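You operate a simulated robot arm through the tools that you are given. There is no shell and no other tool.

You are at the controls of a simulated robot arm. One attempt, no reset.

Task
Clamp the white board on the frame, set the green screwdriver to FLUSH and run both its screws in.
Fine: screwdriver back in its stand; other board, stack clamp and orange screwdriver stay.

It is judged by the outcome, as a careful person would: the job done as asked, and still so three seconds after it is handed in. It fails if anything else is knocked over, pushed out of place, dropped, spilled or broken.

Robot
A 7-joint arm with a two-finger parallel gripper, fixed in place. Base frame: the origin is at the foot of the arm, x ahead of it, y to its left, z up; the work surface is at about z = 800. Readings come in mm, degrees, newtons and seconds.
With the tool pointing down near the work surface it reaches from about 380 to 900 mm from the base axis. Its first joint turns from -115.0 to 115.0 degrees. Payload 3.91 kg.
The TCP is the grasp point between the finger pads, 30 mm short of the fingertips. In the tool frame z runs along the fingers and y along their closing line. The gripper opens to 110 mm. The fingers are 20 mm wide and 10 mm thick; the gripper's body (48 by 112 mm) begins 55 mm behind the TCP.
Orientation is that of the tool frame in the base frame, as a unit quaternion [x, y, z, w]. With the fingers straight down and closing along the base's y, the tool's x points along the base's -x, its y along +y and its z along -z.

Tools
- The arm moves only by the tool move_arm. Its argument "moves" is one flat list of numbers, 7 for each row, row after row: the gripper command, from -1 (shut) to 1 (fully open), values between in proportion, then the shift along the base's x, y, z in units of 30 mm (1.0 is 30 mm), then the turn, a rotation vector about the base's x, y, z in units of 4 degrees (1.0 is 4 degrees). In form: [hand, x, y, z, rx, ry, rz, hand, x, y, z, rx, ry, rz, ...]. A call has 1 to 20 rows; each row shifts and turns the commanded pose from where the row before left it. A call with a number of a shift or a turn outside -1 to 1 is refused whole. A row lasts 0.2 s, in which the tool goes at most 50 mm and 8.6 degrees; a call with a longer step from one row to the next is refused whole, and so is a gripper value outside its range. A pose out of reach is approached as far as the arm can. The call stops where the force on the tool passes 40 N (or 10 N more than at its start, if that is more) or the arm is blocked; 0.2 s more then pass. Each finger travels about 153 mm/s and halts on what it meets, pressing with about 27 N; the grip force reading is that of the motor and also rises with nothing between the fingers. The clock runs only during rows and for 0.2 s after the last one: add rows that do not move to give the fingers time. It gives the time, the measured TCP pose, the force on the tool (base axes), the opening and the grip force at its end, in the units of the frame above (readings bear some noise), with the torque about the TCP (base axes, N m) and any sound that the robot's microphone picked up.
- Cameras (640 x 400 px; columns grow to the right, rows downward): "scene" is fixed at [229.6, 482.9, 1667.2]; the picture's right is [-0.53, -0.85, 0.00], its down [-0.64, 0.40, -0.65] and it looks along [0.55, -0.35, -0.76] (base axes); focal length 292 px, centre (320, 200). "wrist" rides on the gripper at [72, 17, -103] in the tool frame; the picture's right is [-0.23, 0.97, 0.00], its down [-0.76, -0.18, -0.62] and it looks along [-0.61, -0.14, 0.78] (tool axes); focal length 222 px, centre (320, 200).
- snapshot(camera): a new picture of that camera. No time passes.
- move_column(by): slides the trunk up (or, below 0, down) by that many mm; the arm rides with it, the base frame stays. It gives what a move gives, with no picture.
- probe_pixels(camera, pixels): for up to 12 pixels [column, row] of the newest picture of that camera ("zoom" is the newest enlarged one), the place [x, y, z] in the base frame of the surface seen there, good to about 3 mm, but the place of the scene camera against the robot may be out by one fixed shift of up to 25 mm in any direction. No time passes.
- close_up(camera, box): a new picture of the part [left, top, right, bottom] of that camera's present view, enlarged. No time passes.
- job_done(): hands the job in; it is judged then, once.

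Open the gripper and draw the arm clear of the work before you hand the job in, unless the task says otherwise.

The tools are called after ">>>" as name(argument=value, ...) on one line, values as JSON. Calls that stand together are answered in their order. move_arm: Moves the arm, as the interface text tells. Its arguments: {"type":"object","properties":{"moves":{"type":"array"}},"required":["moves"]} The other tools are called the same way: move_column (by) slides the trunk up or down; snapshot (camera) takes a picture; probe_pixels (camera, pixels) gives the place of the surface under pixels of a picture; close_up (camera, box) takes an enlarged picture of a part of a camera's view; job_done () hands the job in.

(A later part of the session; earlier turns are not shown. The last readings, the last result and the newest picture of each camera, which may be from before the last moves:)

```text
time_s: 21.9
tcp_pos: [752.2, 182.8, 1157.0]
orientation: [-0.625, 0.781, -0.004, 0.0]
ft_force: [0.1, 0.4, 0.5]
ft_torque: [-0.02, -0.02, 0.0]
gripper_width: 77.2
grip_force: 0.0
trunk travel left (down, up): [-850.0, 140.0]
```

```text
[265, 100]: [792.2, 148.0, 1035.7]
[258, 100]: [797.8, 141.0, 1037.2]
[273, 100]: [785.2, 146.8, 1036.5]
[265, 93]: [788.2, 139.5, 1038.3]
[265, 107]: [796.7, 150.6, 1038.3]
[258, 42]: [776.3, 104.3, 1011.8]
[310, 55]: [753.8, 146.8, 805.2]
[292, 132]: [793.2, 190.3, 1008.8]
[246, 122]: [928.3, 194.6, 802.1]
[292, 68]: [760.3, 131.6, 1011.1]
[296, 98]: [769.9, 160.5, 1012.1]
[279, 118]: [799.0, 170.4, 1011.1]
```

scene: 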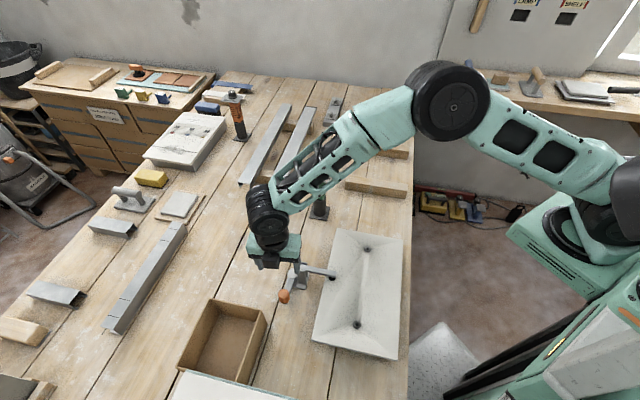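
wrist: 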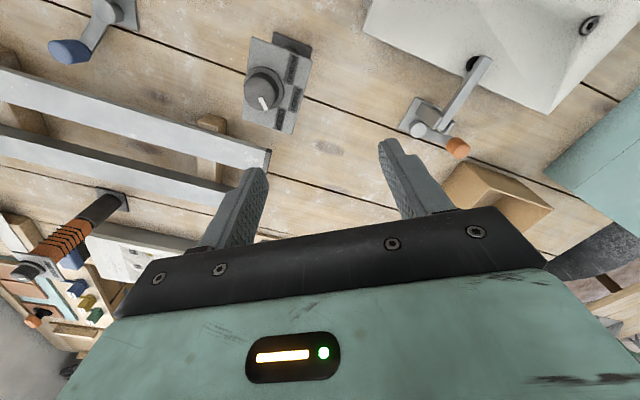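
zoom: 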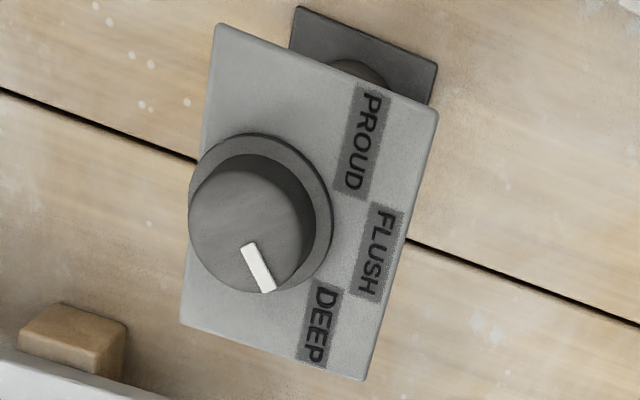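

The pointer is at DEEP; FLUSH is about 60° counter-clockwise (seen from above). I probe the dial rim and pointer ends for center and angle.

>>> probe_pixels(camera="zoom", pixels=[[252, 225], [195, 220], [310, 240], [255, 175], [250, 285], [248, 247], [268, 288], [210, 260], [300, 200], [205, 190], [225, 120], [240, 320]])

>>> probe_pixels(camera="zoom", pixels=[[252, 225], [195, 220], [310, 240], [255, 175], [250, 285], [375, 253], [320, 322], [360, 140], [385, 240], [365, 270], [225, 40], [355, 365]])

>>> probe_pixels(camera="wrist", pixels=[[590, 25], [588, 26], [592, 24], [580, 35], [600, 12], [585, 20], [595, 30], [475, 62], [473, 66], [455, 148], [418, 128], [560, 60]])

```text
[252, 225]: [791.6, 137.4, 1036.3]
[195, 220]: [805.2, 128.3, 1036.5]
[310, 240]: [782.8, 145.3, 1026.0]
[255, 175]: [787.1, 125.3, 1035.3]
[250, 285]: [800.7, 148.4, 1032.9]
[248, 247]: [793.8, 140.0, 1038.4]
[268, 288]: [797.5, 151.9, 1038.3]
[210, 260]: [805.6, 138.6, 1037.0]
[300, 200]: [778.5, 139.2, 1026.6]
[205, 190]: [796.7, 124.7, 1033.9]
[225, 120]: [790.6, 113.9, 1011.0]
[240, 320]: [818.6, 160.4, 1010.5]
```

```text
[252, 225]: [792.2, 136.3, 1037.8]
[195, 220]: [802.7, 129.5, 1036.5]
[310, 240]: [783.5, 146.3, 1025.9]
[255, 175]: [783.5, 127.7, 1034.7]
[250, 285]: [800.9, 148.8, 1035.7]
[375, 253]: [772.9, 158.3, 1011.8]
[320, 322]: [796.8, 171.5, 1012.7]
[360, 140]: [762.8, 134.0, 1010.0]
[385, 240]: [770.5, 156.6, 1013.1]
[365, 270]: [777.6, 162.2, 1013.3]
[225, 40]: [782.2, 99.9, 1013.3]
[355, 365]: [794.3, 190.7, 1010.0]
```

```text
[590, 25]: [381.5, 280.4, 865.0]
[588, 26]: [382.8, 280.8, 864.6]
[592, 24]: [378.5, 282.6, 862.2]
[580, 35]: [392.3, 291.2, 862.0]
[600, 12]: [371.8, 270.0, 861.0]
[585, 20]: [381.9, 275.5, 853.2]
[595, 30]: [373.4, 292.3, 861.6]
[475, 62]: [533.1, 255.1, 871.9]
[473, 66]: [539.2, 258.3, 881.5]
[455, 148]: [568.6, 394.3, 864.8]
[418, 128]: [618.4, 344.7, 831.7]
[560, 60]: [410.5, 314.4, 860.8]
```

Dial centre ≈(792.5,137), top z≈1037, and FLUSH points at ≈138° azimuth while the pointer is ≈78°. I rotate the hand back 56° and center above the dial.

>>> move_arm(moves=[0.2, 0.096, -0.109, -0.1, 0, 0, -1, 0.2, 0.096, -0.109, -0.1, 0, 0, -1, 0.2, 0.096, -0.109, -0.1, 0, 0, -1, 0.2, 0.096, -0.109, -0.1, 0, 0, -1, 0.2, 0.096, -0.109, -0.1, 0, 0, -1, 0.2, 0.096, -0.109, -0.1, 0, 0, -1, 0.2, 0.096, -0.109, -0.1, 0, 0, -1, 0.2, 0.096, -0.109, -0.1, 0, 0, -1, 0.2, 0.096, -0.109, -0.1, 0, 0, -1, 0.2, 0.096, -0.109, -0.1, 0, 0, -1, 0.2, 0.096, -0.109, -0.1, 0, 0, -1, 0.2, 0.096, -0.109, -0.1, 0, 0, -1, 0.2, 0.096, -0.109, -0.1, 0, 0, -1, 0.2, 0.096, -0.109, -0.1, 0, 0, -1, 0.2, 0, 0, 0, 0, 0, 0])

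>>> snapshot(camera="wrist")

```text
time_s: 25.1
tcp_pos: [792.1, 139.5, 1113.6]
orientation: [-0.185, 0.983, -0.005, -0.002]
ft_force: [-0.4, 0.4, -0.1]
ft_torque: [0.01, -0.02, 0.02]
gripper_width: 66.0
grip_force: 0.0
trunk travel left (down, up): [-850.0, 140.0]
```

```text
taken
```

wrist: 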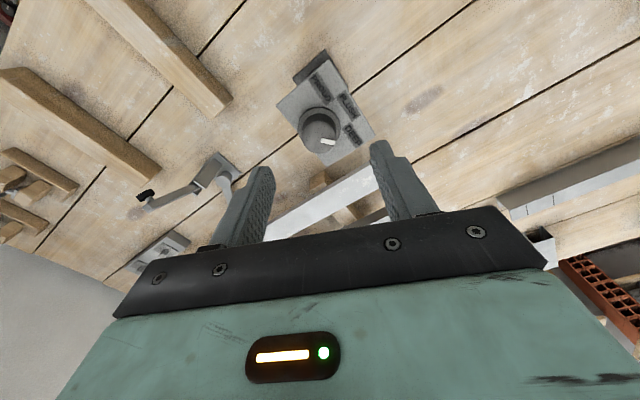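

>>> close_up(camera="wrist", box=[270, 90, 380, 170])

>>> probe_pixels(camera="zoom", pixels=[[300, 240], [330, 275], [380, 230], [240, 230], [310, 200], [300, 130], [240, 110], [480, 220], [430, 290], [360, 110], [425, 180], [285, 60]])

```text
5.00 times, centred on (325, 130) of wrist
```

zoom: 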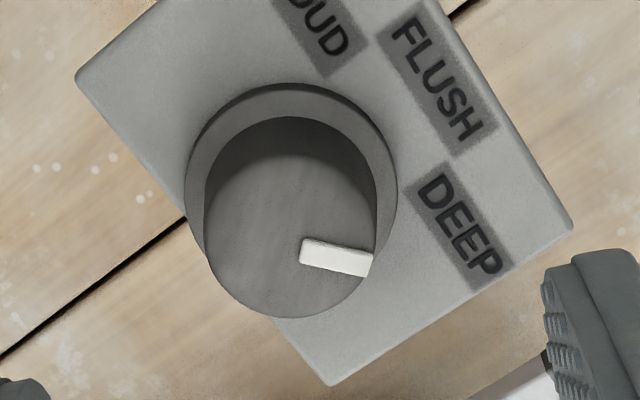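

```text
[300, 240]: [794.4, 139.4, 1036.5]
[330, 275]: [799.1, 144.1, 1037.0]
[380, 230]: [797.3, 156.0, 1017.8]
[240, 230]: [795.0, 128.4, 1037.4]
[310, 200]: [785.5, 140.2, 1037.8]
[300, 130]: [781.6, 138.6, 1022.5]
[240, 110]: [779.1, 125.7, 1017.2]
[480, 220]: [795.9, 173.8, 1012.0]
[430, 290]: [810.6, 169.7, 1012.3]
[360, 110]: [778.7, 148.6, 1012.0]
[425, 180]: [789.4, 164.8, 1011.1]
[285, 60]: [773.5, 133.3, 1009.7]
```

Pointer measures ≈78° azimuth (DEEP), FLUSH is at 138°, so +60°. I centre on (793.5,137.2), descend to TCP z≈1054 (tips above the flange) and close on the dial.

>>> move_arm(moves=[0.2, 0.047, -0.077, -0.5, 0, 0, 0, 0.2, 0, 0, -0.5, 0, 0, 0, 0.2, 0, 0, -0.5, 0, 0, 0, 0.2, 0, 0, -0.49, 0, 0, 0, 0, 0, 0, 0, 0, 0, 0, -0.3, 0, 0, 0, 0, 0, 0, -0.5, 0, 0, 0, 0, 0, 0, -0.6, 0, 0, 0, 0, 0, 0])

>>> snapshot(camera="wrist")

```text
time_s: 26.9
tcp_pos: [794.0, 135.7, 1054.9]
orientation: [-0.186, 0.983, -0.003, -0.001]
ft_force: [-0.6, 0.5, 1.0]
ft_torque: [0.04, -0.04, -0.03]
gripper_width: 29.2
grip_force: 27.5
trunk travel left (down, up): [-850.0, 140.0]
```

```text
taken
```

wrist: 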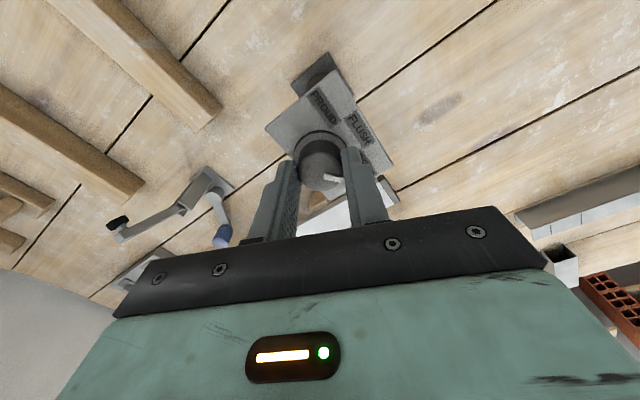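

Dial is gripped (29.2 mm). I turn +32° first and read torque and any sound.

>>> move_arm(moves=[-0.65, 0, 0, 0, 0, 0, 1, -0.65, 0, 0, 0, 0, 0, 1, -0.65, 0, 0, 0, 0, 0, 1, -0.65, 0, 0, 0, 0, 0, 1, -0.65, 0, 0, 0, 0, 0, 1, -0.65, 0, 0, 0, 0, 0, 1, -0.65, 0, 0, 0, 0, 0, 1, -0.65, 0, 0, 0, 0, 0, 1])

>>> close_up(camera="wrist", box=[240, 40, 420, 220])

>>> close_up(camera="scene", box=[280, 140, 360, 230])

```text
time_s: 28.6
tcp_pos: [793.0, 135.8, 1055.8]
orientation: [-0.45, 0.893, -0.004, -0.001]
ft_force: [0.1, 1.2, 0.3]
ft_torque: [0.17, -0.1, -0.01]
gripper_width: 29.4
grip_force: 26.9
trunk travel left (down, up): [-850.0, 140.0]
```

```text
2.22 times, centred on (330, 130) of wrist
```

zoom: 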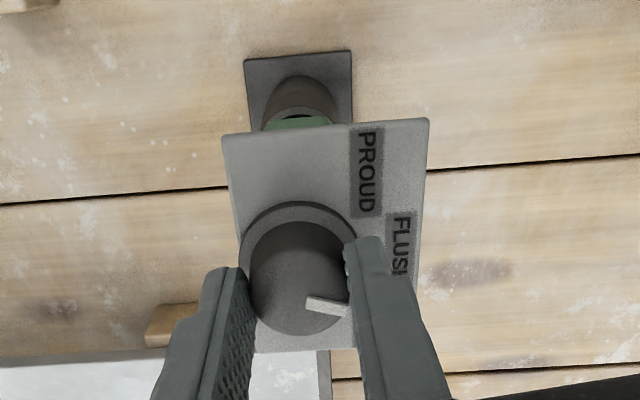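

```text
4.44 times, centred on (320, 185) of scene
```

zoom: 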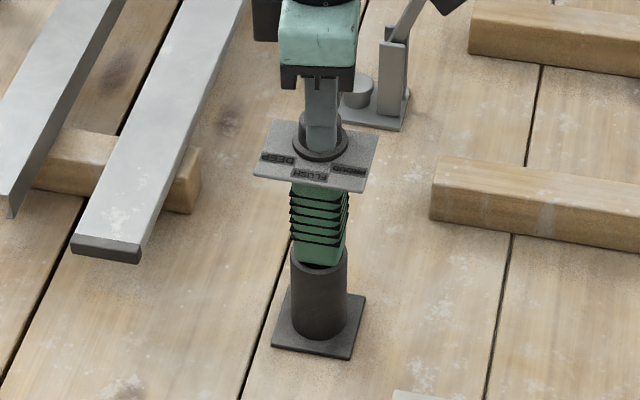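

The plate stays put while the dial turns with the fingers. I turn the remaining 28°.

>>> move_arm(moves=[-0.65, 0, 0, 0, 0, 0, 1, -0.65, 0, 0, 0, 0, 0, 1, -0.65, 0, 0, 0, 0, 0, 1, -0.65, 0, 0, 0, 0, 0, 1, -0.65, 0, 0, 0, 0, 0, 1, -0.65, 0, 0, 0, 0, 0, 1, -0.65, 0, 0, 0, 0, 0, 1, -0.65, 0, 0, 0, 0, 0, 0])

>>> close_up(camera="wrist", box=[240, 40, 420, 220])

```text
time_s: 30.4
tcp_pos: [792.1, 135.9, 1054.9]
orientation: [-0.653, 0.758, -0.004, 0.0]
ft_force: [0.1, -3.2, 0.8]
ft_torque: [-0.78, 0.0, -0.03]
gripper_width: 29.2
grip_force: 26.9
trunk travel left (down, up): [-850.0, 140.0]
```

```text
2.22 times, centred on (330, 130) of wrist
```

zoom: 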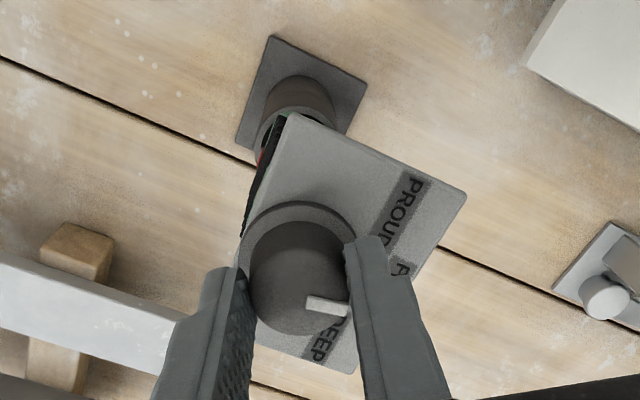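

Turned a total of 60°. I open and lift to check where the pointer sits.

>>> move_arm(moves=[-0.4, 0, 0, 0, 0, 0, 0, -0.1, 0, 0, 0, 0, 0, 0, 0.2, 0, 0, 0, 0, 0, 0, 0.2, 0, 0, 0.5, 0, 0, 0, 0.2, 0, 0, 0.8, 0, 0, 0, 0.2, 0, 0, 0.8, 0, 0, 0, 0.2, 0, 0, 0, 0, 0, 0])

>>> close_up(camera="wrist", box=[270, 80, 380, 170])

>>> close_up(camera="scene", box=[300, 160, 340, 185])

```text
time_s: 32.0
tcp_pos: [794.7, 135.2, 1117.6]
orientation: [-0.652, 0.758, -0.004, 0.0]
ft_force: [-0.2, 0.4, 0.1]
ft_torque: [0.02, -0.01, 0.04]
gripper_width: 65.9
grip_force: 0.0
trunk travel left (down, up): [-850.0, 140.0]
```

```text
4.44 times, centred on (325, 125) of wrist
```

zoom: 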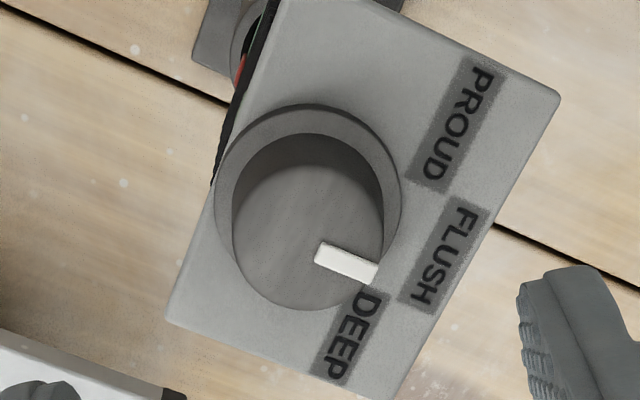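

```text
16.00 times, centred on (320, 172) of scene
```

zoom: 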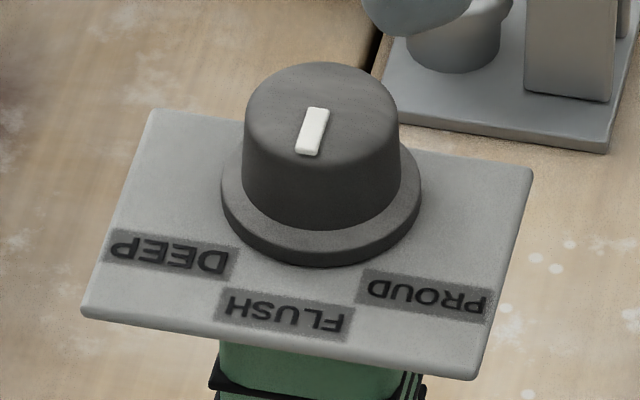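

The pointer now lines up with FLUSH. Next I study the screwdriver body for a side grasp: zoom in on the handle and stand.

>>> close_up(camera="scene", box=[295, 170, 345, 225])

>>> probe_pixels(camera="zoom", pixels=[[320, 200], [320, 140], [280, 160], [355, 160], [320, 250], [320, 330], [280, 300], [355, 300], [240, 370], [385, 390], [400, 310], [330, 100]])

```text
7.27 times, centred on (320, 198) of scene
```

zoom: 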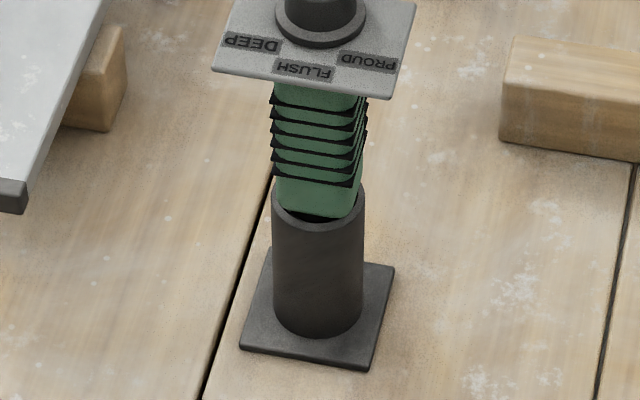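

```text
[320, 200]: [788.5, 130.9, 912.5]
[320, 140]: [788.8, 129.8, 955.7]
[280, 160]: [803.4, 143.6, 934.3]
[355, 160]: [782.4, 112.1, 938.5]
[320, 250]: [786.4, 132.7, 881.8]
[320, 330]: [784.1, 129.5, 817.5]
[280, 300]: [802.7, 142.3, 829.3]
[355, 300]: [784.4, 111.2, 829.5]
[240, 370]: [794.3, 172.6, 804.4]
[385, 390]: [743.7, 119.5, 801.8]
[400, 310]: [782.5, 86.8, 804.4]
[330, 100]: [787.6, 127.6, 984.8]
```

The handle is square with flats aligned to the plate (faces at 48°/138°), axis ≈(793,137), stand tube top ≈z 903. I'll approach it from azimuth 48° with the tool tilted 30° below horizontal; first back off and yaw to 48°.

>>> move_arm(moves=[0.6, 0, 0, 0.2, 0, 0, 0, 0.6, -0.377, -0.404, 0, 0, 0, -0.928, 0.6, -0.377, -0.404, 0, 0, 0, -0.928, 0.6, -0.377, -0.404, 0, 0, 0, -0.928, 0.6, -0.377, -0.404, 0, 0, 0, -0.928, 0.6, -0.377, -0.404, 0, 0, 0, -0.928, 0.6, -0.377, -0.404, 0, 0, 0, -0.928, 0.6, -0.377, -0.404, 0, 0, 0, -0.928, 0.6, -0.377, -0.404, 0, 0, 0, -0.928, 0.6, -0.377, -0.404, 0, 0, 0, -0.928])

>>> move_arm(moves=[0.6, 0, 0, 0, 0.929, -0.836, 0, 0.6, 0, 0, 0, 0.929, -0.836, 0, 0.6, 0, 0, 0, 0.929, -0.836, 0, 0.6, 0, 0, 0, 0.929, -0.836, 0, 0.6, 0, 0, 0, 0.929, -0.836, 0, 0.6, 0, 0, 0, 0.929, -0.836, 0, 0.6, 0, 0, 0, 0.929, -0.836, 0, 0.6, 0, 0, 0, 0.929, -0.836, 0, 0.6, 0, 0, 0, 0, 0, 0])

>>> snapshot(camera="wrist")

>>> snapshot(camera="scene")

```text
time_s: 34.2
tcp_pos: [690.4, 26.3, 1122.9]
orientation: [-0.406, 0.914, -0.005, 0.0]
ft_force: [0.1, 0.4, 0.5]
ft_torque: [-0.03, 0.0, -0.02]
gripper_width: 88.3
grip_force: 0.0
trunk travel left (down, up): [-850.0, 140.0]
```

```text
time_s: 36.2
tcp_pos: [691.1, 26.1, 1123.4]
orientation: [-0.38, 0.86, 0.135, 0.312]
ft_force: [1.3, 0.0, 0.4]
ft_torque: [-0.01, 0.02, -0.01]
gripper_width: 88.0
grip_force: 0.0
trunk travel left (down, up): [-850.0, 140.0]
```

```text
taken
```

wrist: 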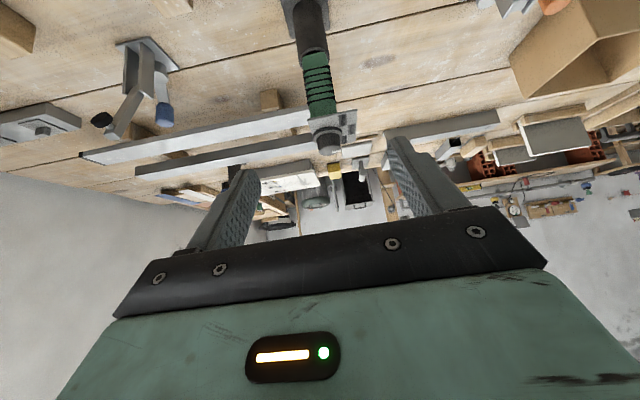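

```text
taken
```

scene: 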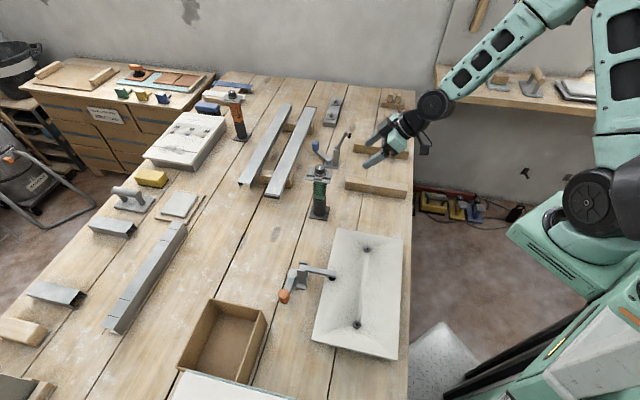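

Tilt works (40° so far). I tilt 20° more and descend to z≈1000, then look at the driver side-on.

>>> move_arm(moves=[0.8, 0, 0, -0.8, 0.929, -0.836, 0, 0.8, 0, 0, -0.8, 0.929, -0.836, 0, 0.8, 0, 0, -0.8, 0.929, -0.836, 0, 0.8, 0, 0, -0.8, 0.929, -0.836, 0, 0.8, 0, 0, -0.8, 0, 0, 0, 0.8, 0, 0, 0, 0, 0, 0])

>>> snapshot(camera="wrist")

>>> close_up(camera="wrist", box=[240, 0, 400, 200])

```text
time_s: 37.6
tcp_pos: [690.1, 24.3, 1004.6]
orientation: [-0.351, 0.793, 0.2, 0.456]
ft_force: [-0.5, -0.1, -0.6]
ft_torque: [-0.02, -0.01, 0.02]
gripper_width: 99.1
grip_force: 0.0
trunk travel left (down, up): [-850.0, 140.0]
```

```text
taken
```

wrist: 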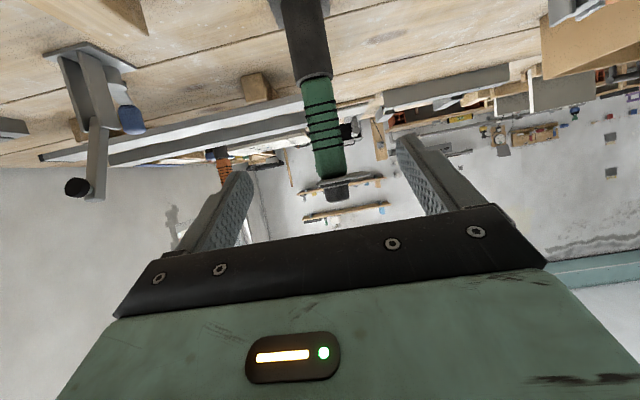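

```text
2.00 times, centred on (320, 100) of wrist
```

zoom: 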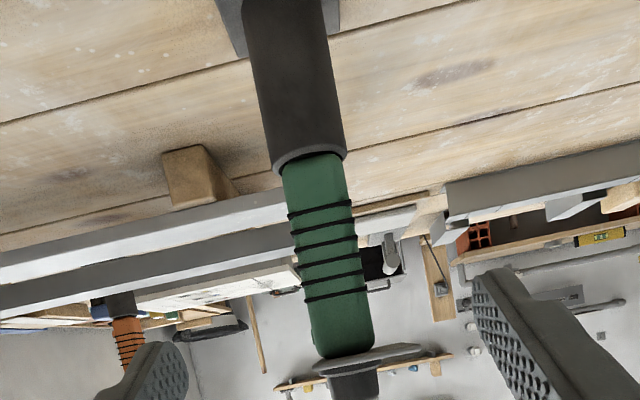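

>>> probe_pixels(camera="zoom", pixels=[[315, 175], [325, 230], [335, 290], [342, 335], [300, 175], [335, 175], [320, 335], [365, 335], [300, 120], [305, 155], [365, 365], [320, 250]])

>>> probe_pixels(camera="zoom", pixels=[[288, 175], [350, 205], [305, 300], [368, 300], [315, 350], [375, 345], [270, 100], [325, 100], [355, 240], [298, 240], [330, 260], [330, 310]])

```text
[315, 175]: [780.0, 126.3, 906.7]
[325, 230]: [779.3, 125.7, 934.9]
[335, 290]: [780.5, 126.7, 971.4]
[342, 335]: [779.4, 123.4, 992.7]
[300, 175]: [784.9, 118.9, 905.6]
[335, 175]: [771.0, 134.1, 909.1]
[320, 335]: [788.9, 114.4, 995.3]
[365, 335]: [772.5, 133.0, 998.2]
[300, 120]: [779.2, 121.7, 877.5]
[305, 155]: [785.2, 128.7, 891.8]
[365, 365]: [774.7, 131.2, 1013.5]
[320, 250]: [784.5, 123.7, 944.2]
```

```text
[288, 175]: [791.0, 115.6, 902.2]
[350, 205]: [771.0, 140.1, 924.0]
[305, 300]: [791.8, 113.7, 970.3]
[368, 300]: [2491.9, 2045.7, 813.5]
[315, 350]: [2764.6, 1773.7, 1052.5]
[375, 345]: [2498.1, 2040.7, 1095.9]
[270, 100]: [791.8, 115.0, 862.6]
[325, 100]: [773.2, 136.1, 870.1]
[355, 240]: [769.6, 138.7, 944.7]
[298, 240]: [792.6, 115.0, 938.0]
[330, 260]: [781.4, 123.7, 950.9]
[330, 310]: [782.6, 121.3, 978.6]
```

Handle near face centre ≈(781,127), width ≈33 mm, so the axis is ≈(792.3,138.2); plate underside ≈1006, tube top ≈902. I'll grip at z≈945 mid-ribs: descend, then advance along azimuth 48°, stopping short to check.

>>> move_arm(moves=[0.9, 0, 0, -1, 0, 0, 0, 0.9, 0, 0, -0.98, 0, 0, 0, 0.9, 0.426, 0.475, 0, 0, 0, 0, 0.9, 0.426, 0.475, 0, 0, 0, 0, 0.9, 0.426, 0.475, 0, 0, 0, 0, 0.9, 0.426, 0.475, 0, 0, 0, 0, 0.9, 0.426, 0.475, 0, 0, 0, 0, 0.9, 0, 0, 0, 0, 0, 0])

>>> snapshot(camera="wrist")

>>> close_up(camera="scene", box=[280, 140, 420, 230])

```text
time_s: 39.5
tcp_pos: [755.9, 95.7, 942.4]
orientation: [-0.351, 0.793, 0.201, 0.456]
ft_force: [-0.2, 0.3, 0.8]
ft_torque: [0.01, 0.06, -0.02]
gripper_width: 104.4
grip_force: 0.0
trunk travel left (down, up): [-850.0, 140.0]
```

```text
taken
```

wrist: 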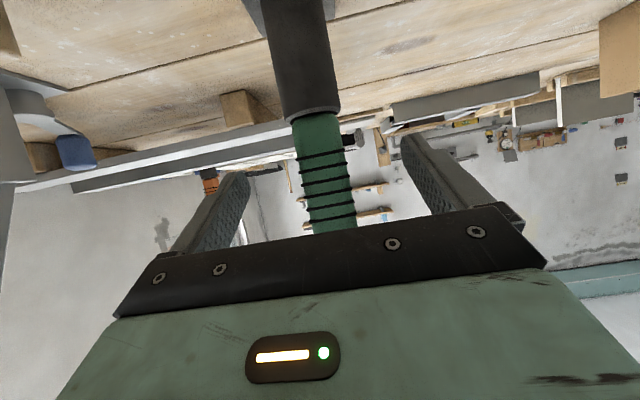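

```text
4.44 times, centred on (350, 185) of scene
```

zoom: 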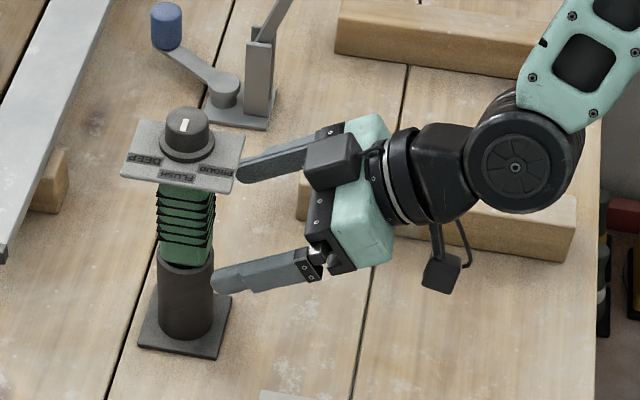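

I notice a black box on the upper side of the gripper (zoom (330,165)); I probe it to make sure it clears the screwdriver's plate before advancing.

>>> probe_pixels(camera="zoom", pixels=[[307, 145], [350, 137], [330, 160], [310, 175], [345, 175], [330, 185], [355, 150], [365, 125], [320, 215], [375, 220], [240, 165], [220, 280]])

>>> close_up(camera="scene", box=[330, 155, 390, 205])

```text
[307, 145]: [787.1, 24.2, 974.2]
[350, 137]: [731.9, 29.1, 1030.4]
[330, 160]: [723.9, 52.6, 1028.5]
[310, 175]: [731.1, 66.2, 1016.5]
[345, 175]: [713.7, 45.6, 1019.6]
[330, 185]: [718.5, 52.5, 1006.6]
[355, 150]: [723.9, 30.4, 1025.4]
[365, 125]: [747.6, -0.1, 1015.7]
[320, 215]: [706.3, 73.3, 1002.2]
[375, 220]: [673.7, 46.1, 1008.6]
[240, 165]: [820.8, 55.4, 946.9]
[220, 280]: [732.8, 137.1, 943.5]
```

```text
8.00 times, centred on (360, 180) of scene
```

zoom: 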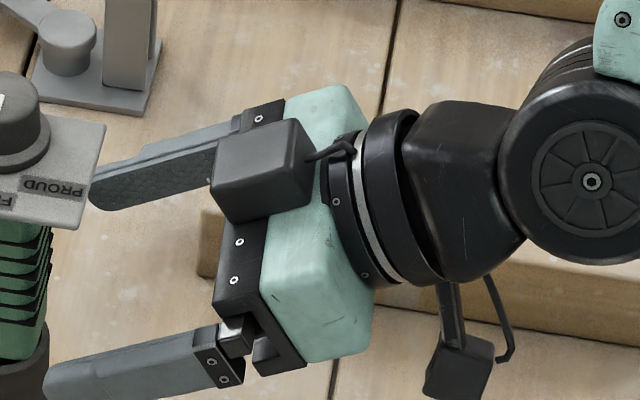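

The box would reach the plate at this 30° tilt, so I flatten the tool to about 12° below horizontal first (here at stand-off).

>>> move_arm(moves=[0.9, 0, 0, 0, 0.854, -0.769, 0, 0.9, 0, 0, 0, 0.854, -0.769, 0, 0.9, 0, 0, 0, 0.854, -0.769, 0, 0.9, 0, 0, 0, 0.854, -0.769, 0, 0.9, 0, 0, 0, 0, 0, 0])

>>> close_up(camera="scene", box=[300, 150, 390, 210])

>>> snapshot(camera="wrist")

```text
time_s: 40.6
tcp_pos: [755.5, 97.6, 944.4]
orientation: [-0.314, 0.71, 0.255, 0.576]
ft_force: [-0.8, -0.8, 0.4]
ft_torque: [-0.01, -0.01, 0.01]
gripper_width: 104.6
grip_force: 0.2
trunk travel left (down, up): [-850.0, 140.0]
```

```text
6.67 times, centred on (345, 180) of scene
```

zoom: 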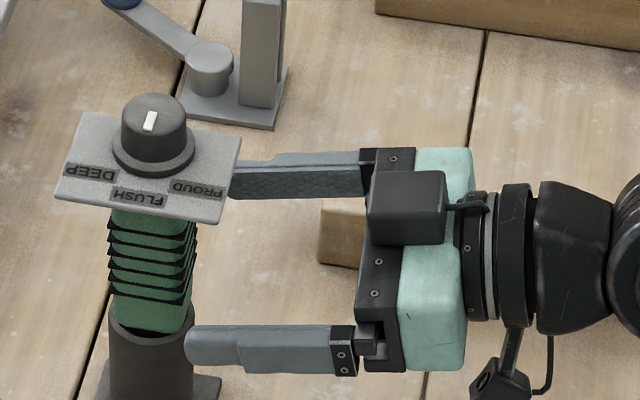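

```text
taken
```

wrist: 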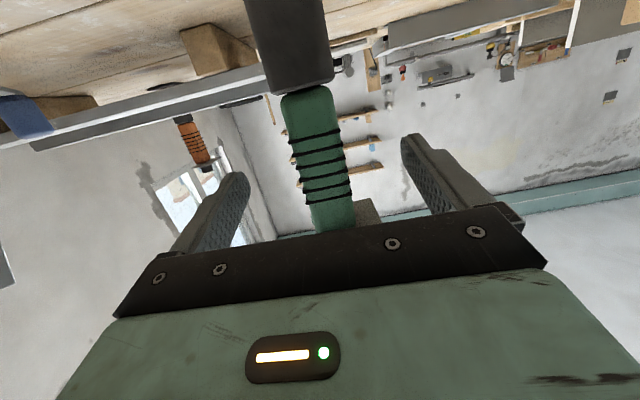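

>>> probe_pixels(camera="wrist", pixels=[[302, 165], [341, 165], [322, 165], [310, 120], [285, 100], [330, 100], [330, 215], [308, 215], [351, 215], [321, 142]])

```text
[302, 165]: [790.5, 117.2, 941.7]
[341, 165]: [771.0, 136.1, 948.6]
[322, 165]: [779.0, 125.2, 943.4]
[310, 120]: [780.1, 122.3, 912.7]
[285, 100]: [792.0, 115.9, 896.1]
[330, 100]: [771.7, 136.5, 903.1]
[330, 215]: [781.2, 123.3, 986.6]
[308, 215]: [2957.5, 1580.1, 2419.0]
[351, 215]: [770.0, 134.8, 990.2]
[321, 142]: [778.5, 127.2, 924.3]
```

The handle is centred between the fingers (lateral offset ≈1 mm). I advance 54.5 mm onto the axis and close on the handle.

>>> move_arm(moves=[0.9, 0.403, 0.452, 0, 0, 0, 0, 0.9, 0.403, 0.452, 0, 0, 0, 0, 0.9, 0.403, 0.452, 0, 0, 0, 0, 0.9, 0, 0, 0, 0, 0, 0, 0.3, 0, 0, 0, 0, 0, 0, -0.1, 0, 0, 0, 0, 0, 0, -0.3, 0, 0, 0, 0, 0, 0, -0.6, 0, 0, 0, 0, 0, 0, -1, 0, 0, 0, 0, 0, 0, -1, 0, 0, 0, 0, 0, 0])

>>> snapshot(camera="wrist")

>>> close_up(camera="scene", box=[290, 150, 370, 225])

```text
time_s: 42.9
tcp_pos: [792.6, 139.1, 942.3]
orientation: [-0.313, 0.71, 0.253, 0.577]
ft_force: [3.6, -2.0, 2.0]
ft_torque: [-0.23, -0.44, -0.07]
gripper_width: 36.0
grip_force: 26.7
trunk travel left (down, up): [-850.0, 140.0]
```

```text
taken
```

wrist: 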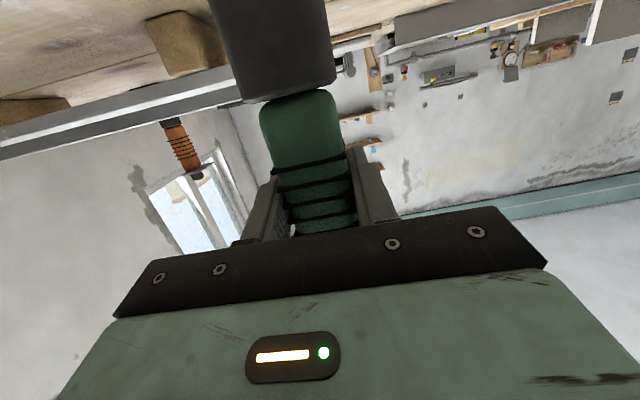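

```text
5.33 times, centred on (330, 188) of scene
```

zoom: 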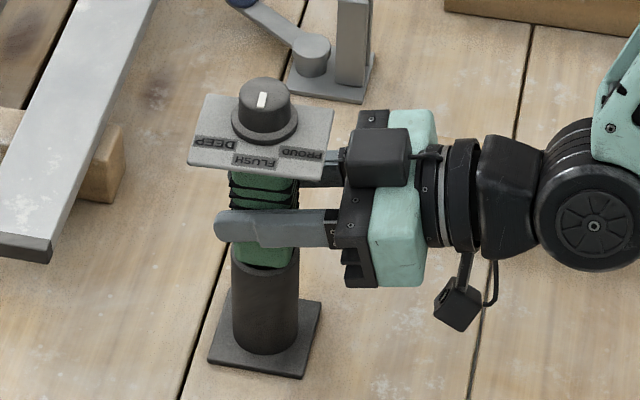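

Handle gripped at 36 mm (27 N). I lift straight up a little at first and check that the stand stays.

>>> move_arm(moves=[-1, 0, 0, 0.4, 0, 0, 0, -1, 0, 0, 0.5, 0, 0, 0, -1, 0, 0, 0.5, 0, 0, 0, -1, 0, 0, 0, 0, 0, 0])

>>> close_up(camera="scene", box=[290, 150, 370, 225])

```text
time_s: 43.9
tcp_pos: [792.2, 138.2, 985.0]
orientation: [-0.314, 0.71, 0.255, 0.577]
ft_force: [-0.3, 0.1, -3.2]
ft_torque: [0.01, 0.03, -0.04]
gripper_width: 36.1
grip_force: 27.2
trunk travel left (down, up): [-850.0, 140.0]
```

```text
5.33 times, centred on (330, 188) of scene
```

zoom: 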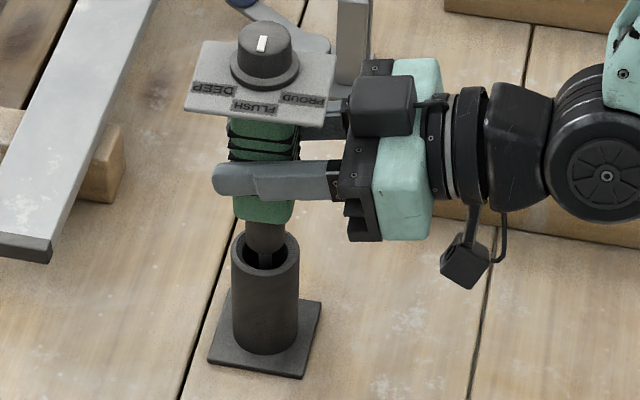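

The driver slides out and the stand stays. I continue lifting ~110 mm.

>>> move_arm(moves=[-1, 0, 0, 0.75, 0, 0, 0, -1, 0, 0, 0.75, 0, 0, 0, -1, 0, 0, 0.75, 0, 0, 0, -1, 0, 0, 0.75, 0, 0, 0, -1, 0, 0, 0.75, 0, 0, 0, -1, 0, 0, 0, 0, 0, 0])

>>> close_up(camera="scene", box=[280, 120, 380, 225])

```text
time_s: 45.2
tcp_pos: [792.7, 138.7, 1099.5]
orientation: [-0.313, 0.711, 0.254, 0.576]
ft_force: [-0.4, 1.0, -3.4]
ft_torque: [-0.03, -0.02, 0.02]
gripper_width: 36.0
grip_force: 26.9
trunk travel left (down, up): [-850.0, 140.0]
```

```text
3.81 times, centred on (330, 172) of scene
```

zoom: 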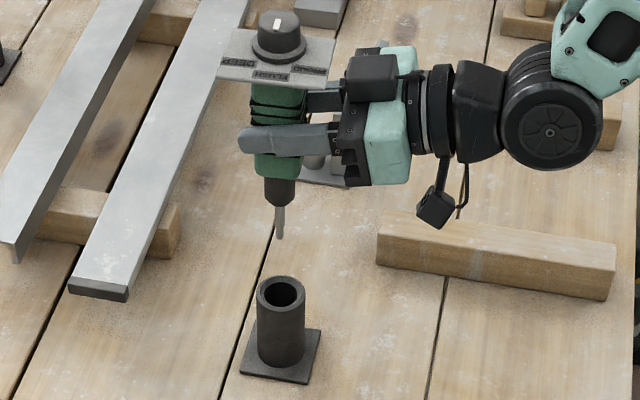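

The driver is out with the bit tip at zoom (279,238). I probe the tip and bit relative to the hand.

>>> close_up(camera="scene", box=[300, 150, 340, 200])

>>> probe_pixels(camera="scene", pixels=[[319, 188], [319, 189], [319, 190], [318, 186], [318, 183], [318, 180], [318, 176], [318, 172], [317, 166], [316, 131]])

```text
8.00 times, centred on (320, 175) of scene
```

zoom: 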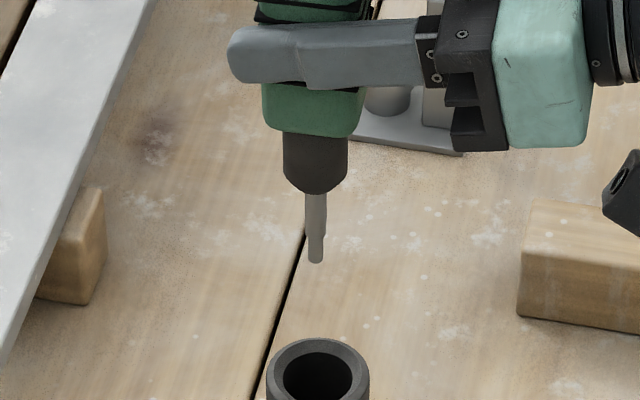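

```text
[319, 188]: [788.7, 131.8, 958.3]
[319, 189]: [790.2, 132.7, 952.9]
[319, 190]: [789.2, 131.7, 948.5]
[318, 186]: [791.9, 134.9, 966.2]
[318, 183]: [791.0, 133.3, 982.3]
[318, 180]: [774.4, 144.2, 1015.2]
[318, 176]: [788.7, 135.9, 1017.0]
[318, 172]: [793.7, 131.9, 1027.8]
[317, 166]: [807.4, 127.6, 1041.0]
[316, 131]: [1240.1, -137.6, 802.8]
```

The scene probe used an older snapshot; I probe the current zoom picture instead.

>>> probe_pixels(camera="zoom", pixels=[[316, 260], [316, 255], [316, 245], [316, 225], [315, 205], [315, 165], [315, 145], [312, 110], [318, 380], [270, 375], [368, 375], [318, 340]])

>>> probe_pixels(camera="zoom", pixels=[[316, 261], [315, 258], [316, 250], [316, 235], [316, 215], [315, 195], [315, 185], [290, 165], [342, 165]])

```text
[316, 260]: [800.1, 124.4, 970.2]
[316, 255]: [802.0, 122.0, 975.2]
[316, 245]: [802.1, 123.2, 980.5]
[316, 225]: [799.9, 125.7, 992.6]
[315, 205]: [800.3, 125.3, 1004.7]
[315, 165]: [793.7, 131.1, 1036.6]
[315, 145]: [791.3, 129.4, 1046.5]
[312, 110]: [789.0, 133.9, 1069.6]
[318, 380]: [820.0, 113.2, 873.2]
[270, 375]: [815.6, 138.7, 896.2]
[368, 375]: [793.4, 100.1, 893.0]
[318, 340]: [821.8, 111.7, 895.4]
```

```text
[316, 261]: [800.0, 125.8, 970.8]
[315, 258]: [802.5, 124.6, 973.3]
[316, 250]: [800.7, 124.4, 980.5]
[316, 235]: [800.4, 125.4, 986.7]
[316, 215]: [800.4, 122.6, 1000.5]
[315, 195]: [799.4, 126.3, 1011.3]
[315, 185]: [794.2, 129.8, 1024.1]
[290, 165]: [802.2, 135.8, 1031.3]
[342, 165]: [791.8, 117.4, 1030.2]
```

The tip is ≈132 mm below the TCP and on its axis. Now I measure the screws in the same scene camera so the camera shift cancels.

>>> close_up(camera="scene", box=[350, 240, 382, 260])

>>> probe_pixels(camera="zoom", pixels=[[320, 200], [310, 180], [330, 180], [320, 160], [320, 220], [300, 200], [340, 200], [250, 200], [400, 200], [320, 280]])

>>> close_up(camera="scene", box=[341, 314, 373, 334])

>>> probe_pixels(camera="zoom", pixels=[[320, 200], [310, 180], [330, 180], [320, 160], [320, 220], [300, 200], [340, 200], [250, 200], [400, 200], [320, 280]])

```text
16.00 times, centred on (366, 250) of scene
```

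zoom: 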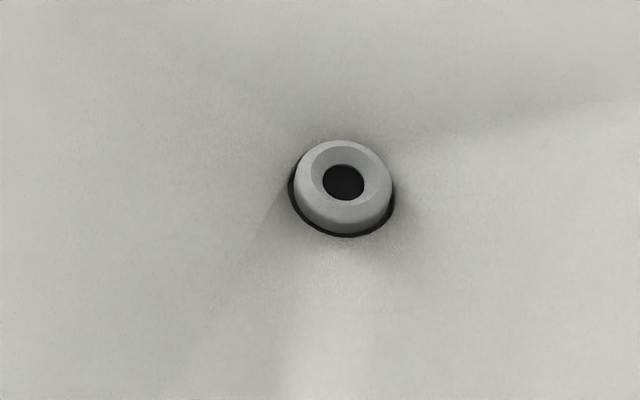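

```text
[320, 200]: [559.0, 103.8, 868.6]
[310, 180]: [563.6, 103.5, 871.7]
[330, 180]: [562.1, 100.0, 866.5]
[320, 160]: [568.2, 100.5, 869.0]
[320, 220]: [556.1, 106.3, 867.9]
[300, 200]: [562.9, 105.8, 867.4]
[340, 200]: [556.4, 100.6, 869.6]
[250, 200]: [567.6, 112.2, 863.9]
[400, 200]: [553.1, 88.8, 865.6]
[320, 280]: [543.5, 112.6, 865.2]
```

```text
16.00 times, centred on (357, 324) of scene
```

zoom: 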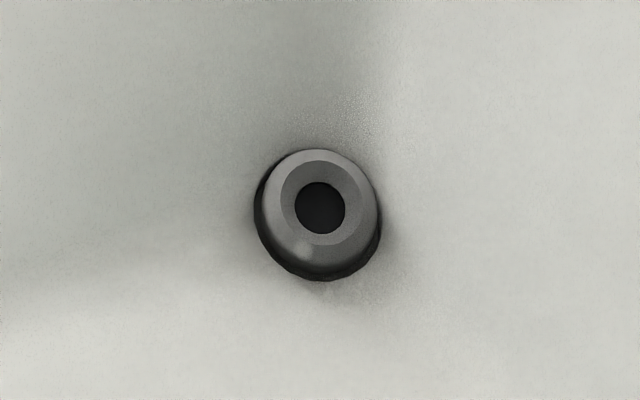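

```text
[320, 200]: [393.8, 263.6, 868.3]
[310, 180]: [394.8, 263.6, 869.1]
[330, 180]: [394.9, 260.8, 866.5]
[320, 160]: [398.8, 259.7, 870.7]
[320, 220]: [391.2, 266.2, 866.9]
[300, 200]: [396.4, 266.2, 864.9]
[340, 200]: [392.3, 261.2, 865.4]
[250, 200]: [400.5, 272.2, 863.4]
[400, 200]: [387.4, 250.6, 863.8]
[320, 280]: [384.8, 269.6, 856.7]
```

Relative to the tip offset, screw 1 needs TCP ≈(550,114.5) and screw 2 ≈(383.5,280). I carry the driver above screw 1 at the current height.

>>> move_arm(moves=[-1, -0.4, -0.04, 0, 0, 0, 0, -1, -0.674, -0.0675, 0, 0, 0, 0, -1, -0.674, -0.0675, 0, 0, 0, 0, -1, -0.674, -0.0675, 0, 0, 0, 0, -1, -0.674, -0.0675, 0, 0, 0, 0, -1, -0.674, -0.0675, 0, 0, 0, 0, -1, -0.674, -0.0675, 0, 0, 0, 0, -1, -0.674, -0.0675, 0, 0, 0, 0, -1, -0.674, -0.0675, 0, 0, 0, 0, -1, -0.674, -0.0675, 0, 0, 0, 0, -1, -0.674, -0.0675, 0, 0, 0, 0, -1, -0.674, -0.0675, 0, 0, 0, 0, -1, -0.274, -0.0275, 0, 0, 0, 0, -1, 0, 0, 0, 0, 0, 0])

>>> snapshot(camera="scene")

>>> snapshot(camera="wrist")

```text
time_s: 48.2
tcp_pos: [574.9, 126.6, 1083.5]
orientation: [-0.313, 0.711, 0.253, 0.576]
ft_force: [0.4, 0.3, -2.7]
ft_torque: [-0.04, 0.03, -0.04]
gripper_width: 35.7
grip_force: 27.0
out of reach, approached as far as the arm can: row 11, 12, 13
trunk travel left (down, up): [-850.0, 140.0]
```

```text
taken
```

scene: 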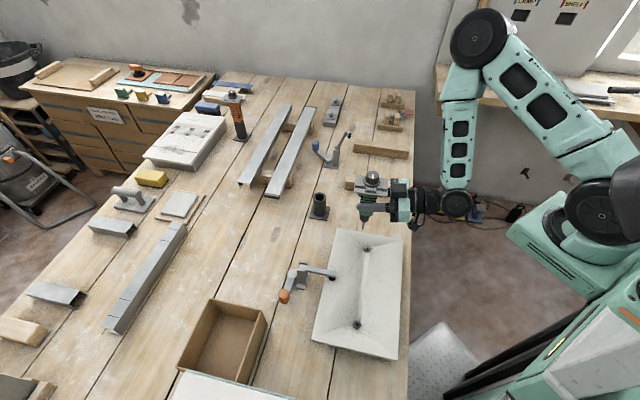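

```text
taken
```

wrist: 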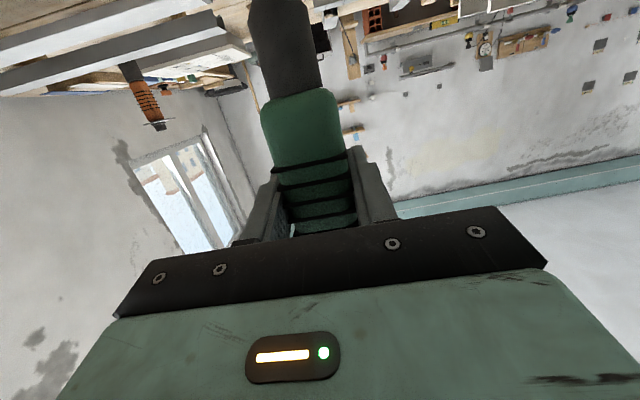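

The arm can't fold in enough at this tool yaw (reach stop at (575,127)). I rotate the hand about the vertical (driver axis) by +40° so the wrist moves outward.

>>> move_arm(moves=[-1, 0, 0, 0, 0, 0, 1, -1, 0, 0, 0, 0, 0, 1, -1, 0, 0, 0, 0, 0, 1, -1, 0, 0, 0, 0, 0, 1, -1, 0, 0, 0, 0, 0, 1, -1, 0, 0, 0, 0, 0, 1, -1, 0, 0, 0, 0, 0, 1, -1, 0, 0, 0, 0, 0, 1, -1, 0, 0, 0, 0, 0, 1, -1, 0, 0, 0, 0, 0, 1, -1, 0, 0, 0, 0, 0, 0])

>>> snapshot(camera="scene")

```text
time_s: 50.6
tcp_pos: [572.8, 124.8, 1084.6]
orientation: [-0.538, 0.56, 0.437, 0.454]
ft_force: [-0.1, 0.7, -3.8]
ft_torque: [0.01, 0.04, 0.01]
gripper_width: 35.9
grip_force: 26.8
trunk travel left (down, up): [-850.0, 140.0]
```

```text
taken
```

scene: 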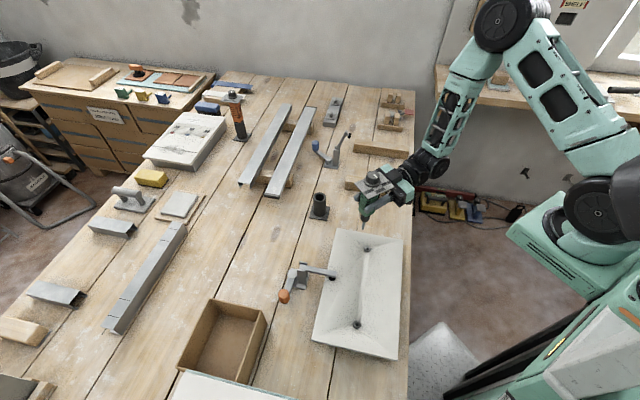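

The rotation works (tool now pointing along +y). I shift to above screw 1 and compare tip and screw in the scene camera.

>>> move_arm(moves=[-1, -0.38, -0.173, 0, 0, 0, 0, -1, -0.38, -0.173, 0, 0, 0, 0, -1, 0, 0, -0.5, 0, 0, 0, -1, 0, 0, -0.5, 0, 0, 0, -1, 0, 0, 0, 0, 0, 0])

>>> close_up(camera="scene", box=[330, 195, 400, 265])

```text
time_s: 51.9
tcp_pos: [552.4, 112.7, 1052.9]
orientation: [-0.538, 0.561, 0.436, 0.454]
ft_force: [-0.3, -0.2, -3.4]
ft_torque: [-0.02, -0.01, 0.0]
gripper_width: 35.6
grip_force: 26.8
trunk travel left (down, up): [-850.0, 140.0]
```

```text
5.71 times, centred on (365, 230) of scene
```

zoom: 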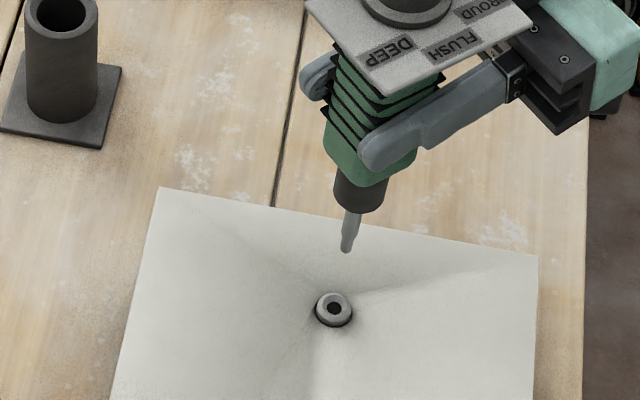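

>>> probe_pixels(camera="zoom", pixels=[[346, 250], [346, 247], [347, 243], [348, 238], [350, 225], [352, 212], [335, 307], [336, 310], [320, 310], [350, 308], [360, 195], [390, 130]])

>>> close_up(camera="scene", box=[350, 220, 382, 260])

>>> probe_pixels(camera="zoom", pixels=[[337, 225], [338, 220], [339, 215], [340, 205], [342, 195], [344, 180], [346, 165], [320, 328], [320, 322], [319, 330]])

```text
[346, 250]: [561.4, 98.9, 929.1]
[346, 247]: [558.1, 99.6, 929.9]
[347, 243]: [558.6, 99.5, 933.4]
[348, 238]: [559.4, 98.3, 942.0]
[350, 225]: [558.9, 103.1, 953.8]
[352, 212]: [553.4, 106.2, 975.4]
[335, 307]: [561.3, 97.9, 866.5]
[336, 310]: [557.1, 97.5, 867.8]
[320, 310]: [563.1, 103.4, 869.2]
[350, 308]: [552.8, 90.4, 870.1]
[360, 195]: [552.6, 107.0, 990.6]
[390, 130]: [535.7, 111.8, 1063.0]
```

```text
10.00 times, centred on (366, 240) of scene
```

zoom: 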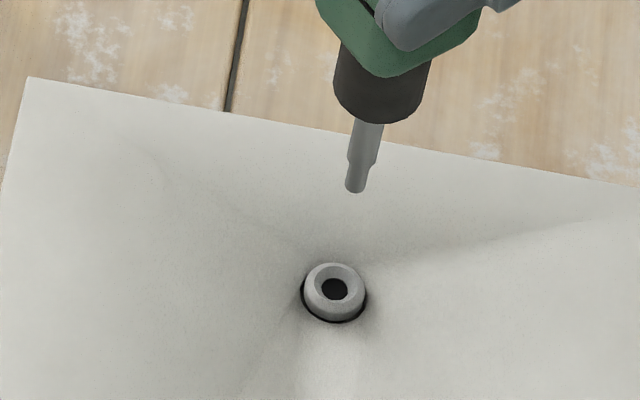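

```text
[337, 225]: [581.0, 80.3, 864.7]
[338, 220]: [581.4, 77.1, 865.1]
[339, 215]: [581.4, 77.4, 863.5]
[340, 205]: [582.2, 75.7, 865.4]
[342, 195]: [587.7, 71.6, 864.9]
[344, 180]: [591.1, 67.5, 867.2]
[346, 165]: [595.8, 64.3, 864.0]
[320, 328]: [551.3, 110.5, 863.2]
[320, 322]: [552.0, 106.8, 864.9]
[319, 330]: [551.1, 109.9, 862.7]
```

In-image alignment puts the tip within ~1 mm of the vertical line over screw 1. I lower another 38 mm and re-check at close range.

>>> move_arm(moves=[-1, -0.033, 0, -0.42, 0, 0, 0, -1, 0, 0, -0.42, 0, 0, 0, -1, 0, 0, -0.42, 0, 0, 0, -1, 0, 0, 0, 0, 0, 0])

>>> close_up(camera="scene", box=[350, 230, 382, 260])

```text
time_s: 52.9
tcp_pos: [549.9, 112.7, 1014.7]
orientation: [-0.537, 0.561, 0.436, 0.455]
ft_force: [0.2, 0.6, -2.0]
ft_torque: [-0.03, 0.0, -0.02]
gripper_width: 35.6
grip_force: 26.7
trunk travel left (down, up): [-850.0, 140.0]
```

```text
13.33 times, centred on (366, 245) of scene
```

zoom: 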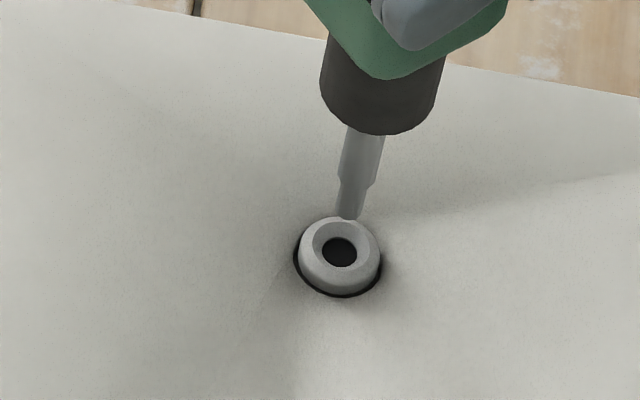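

Tip is at px (368.1,246.3) and the hole at (367.5,248.9), consistent with being right above it. I lower in 3 mm steps toward contact and watch the force.

>>> move_arm(moves=[-1, -0.02, 0.013, -0.1, 0, 0, 0, -1, 0, 0, -0.1, 0, 0, 0, -1, 0, 0, -0.1, 0, 0, 0, -1, 0, 0, -0.1, 0, 0, 0, -1, 0, 0, -0.1, 0, 0, 0])

>>> close_up(camera="scene", box=[350, 230, 382, 260])

```text
time_s: 54.0
tcp_pos: [549.3, 114.3, 998.8]
orientation: [-0.538, 0.561, 0.436, 0.455]
ft_force: [-0.4, 0.4, -2.6]
ft_torque: [-0.01, 0.01, 0.02]
gripper_width: 35.6
grip_force: 26.6
trunk travel left (down, up): [-850.0, 140.0]
```

```text
13.33 times, centred on (366, 245) of scene
```

zoom: 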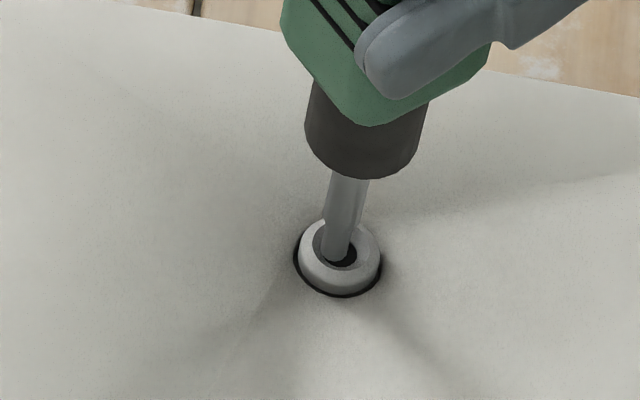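

The tip is at the recess, about 1 mm left of centre in the image. I nudge it and continue down in 2–3 mm steps watching force.

>>> move_arm(moves=[-1, -0.02, -0.035, -0.05, 0, 0, 0, -1, 0, 0, -0.08, 0, 0, 0, -1, 0, 0, -0.08, 0, 0, 0, -1, 0, 0, 0, 0, 0, 0])

>>> close_up(camera="scene", box=[350, 230, 382, 260])

```text
time_s: 55.0
tcp_pos: [549.0, 113.7, 992.5]
orientation: [-0.537, 0.561, 0.436, 0.455]
ft_force: [-0.9, -0.7, -3.4]
ft_torque: [0.02, -0.04, 0.05]
gripper_width: 36.0
grip_force: 27.4
trunk travel left (down, up): [-850.0, 140.0]
```

```text
13.33 times, centred on (366, 245) of scene
```

zoom: 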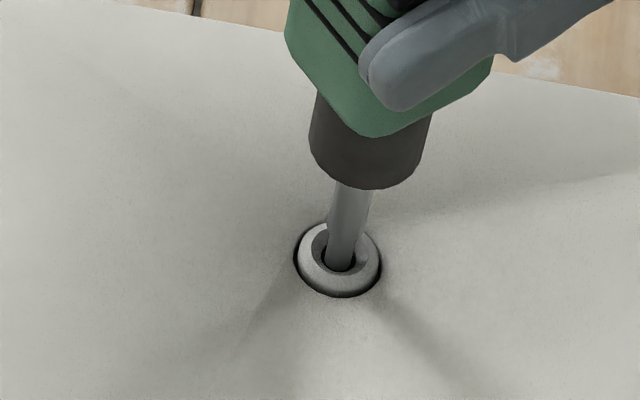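

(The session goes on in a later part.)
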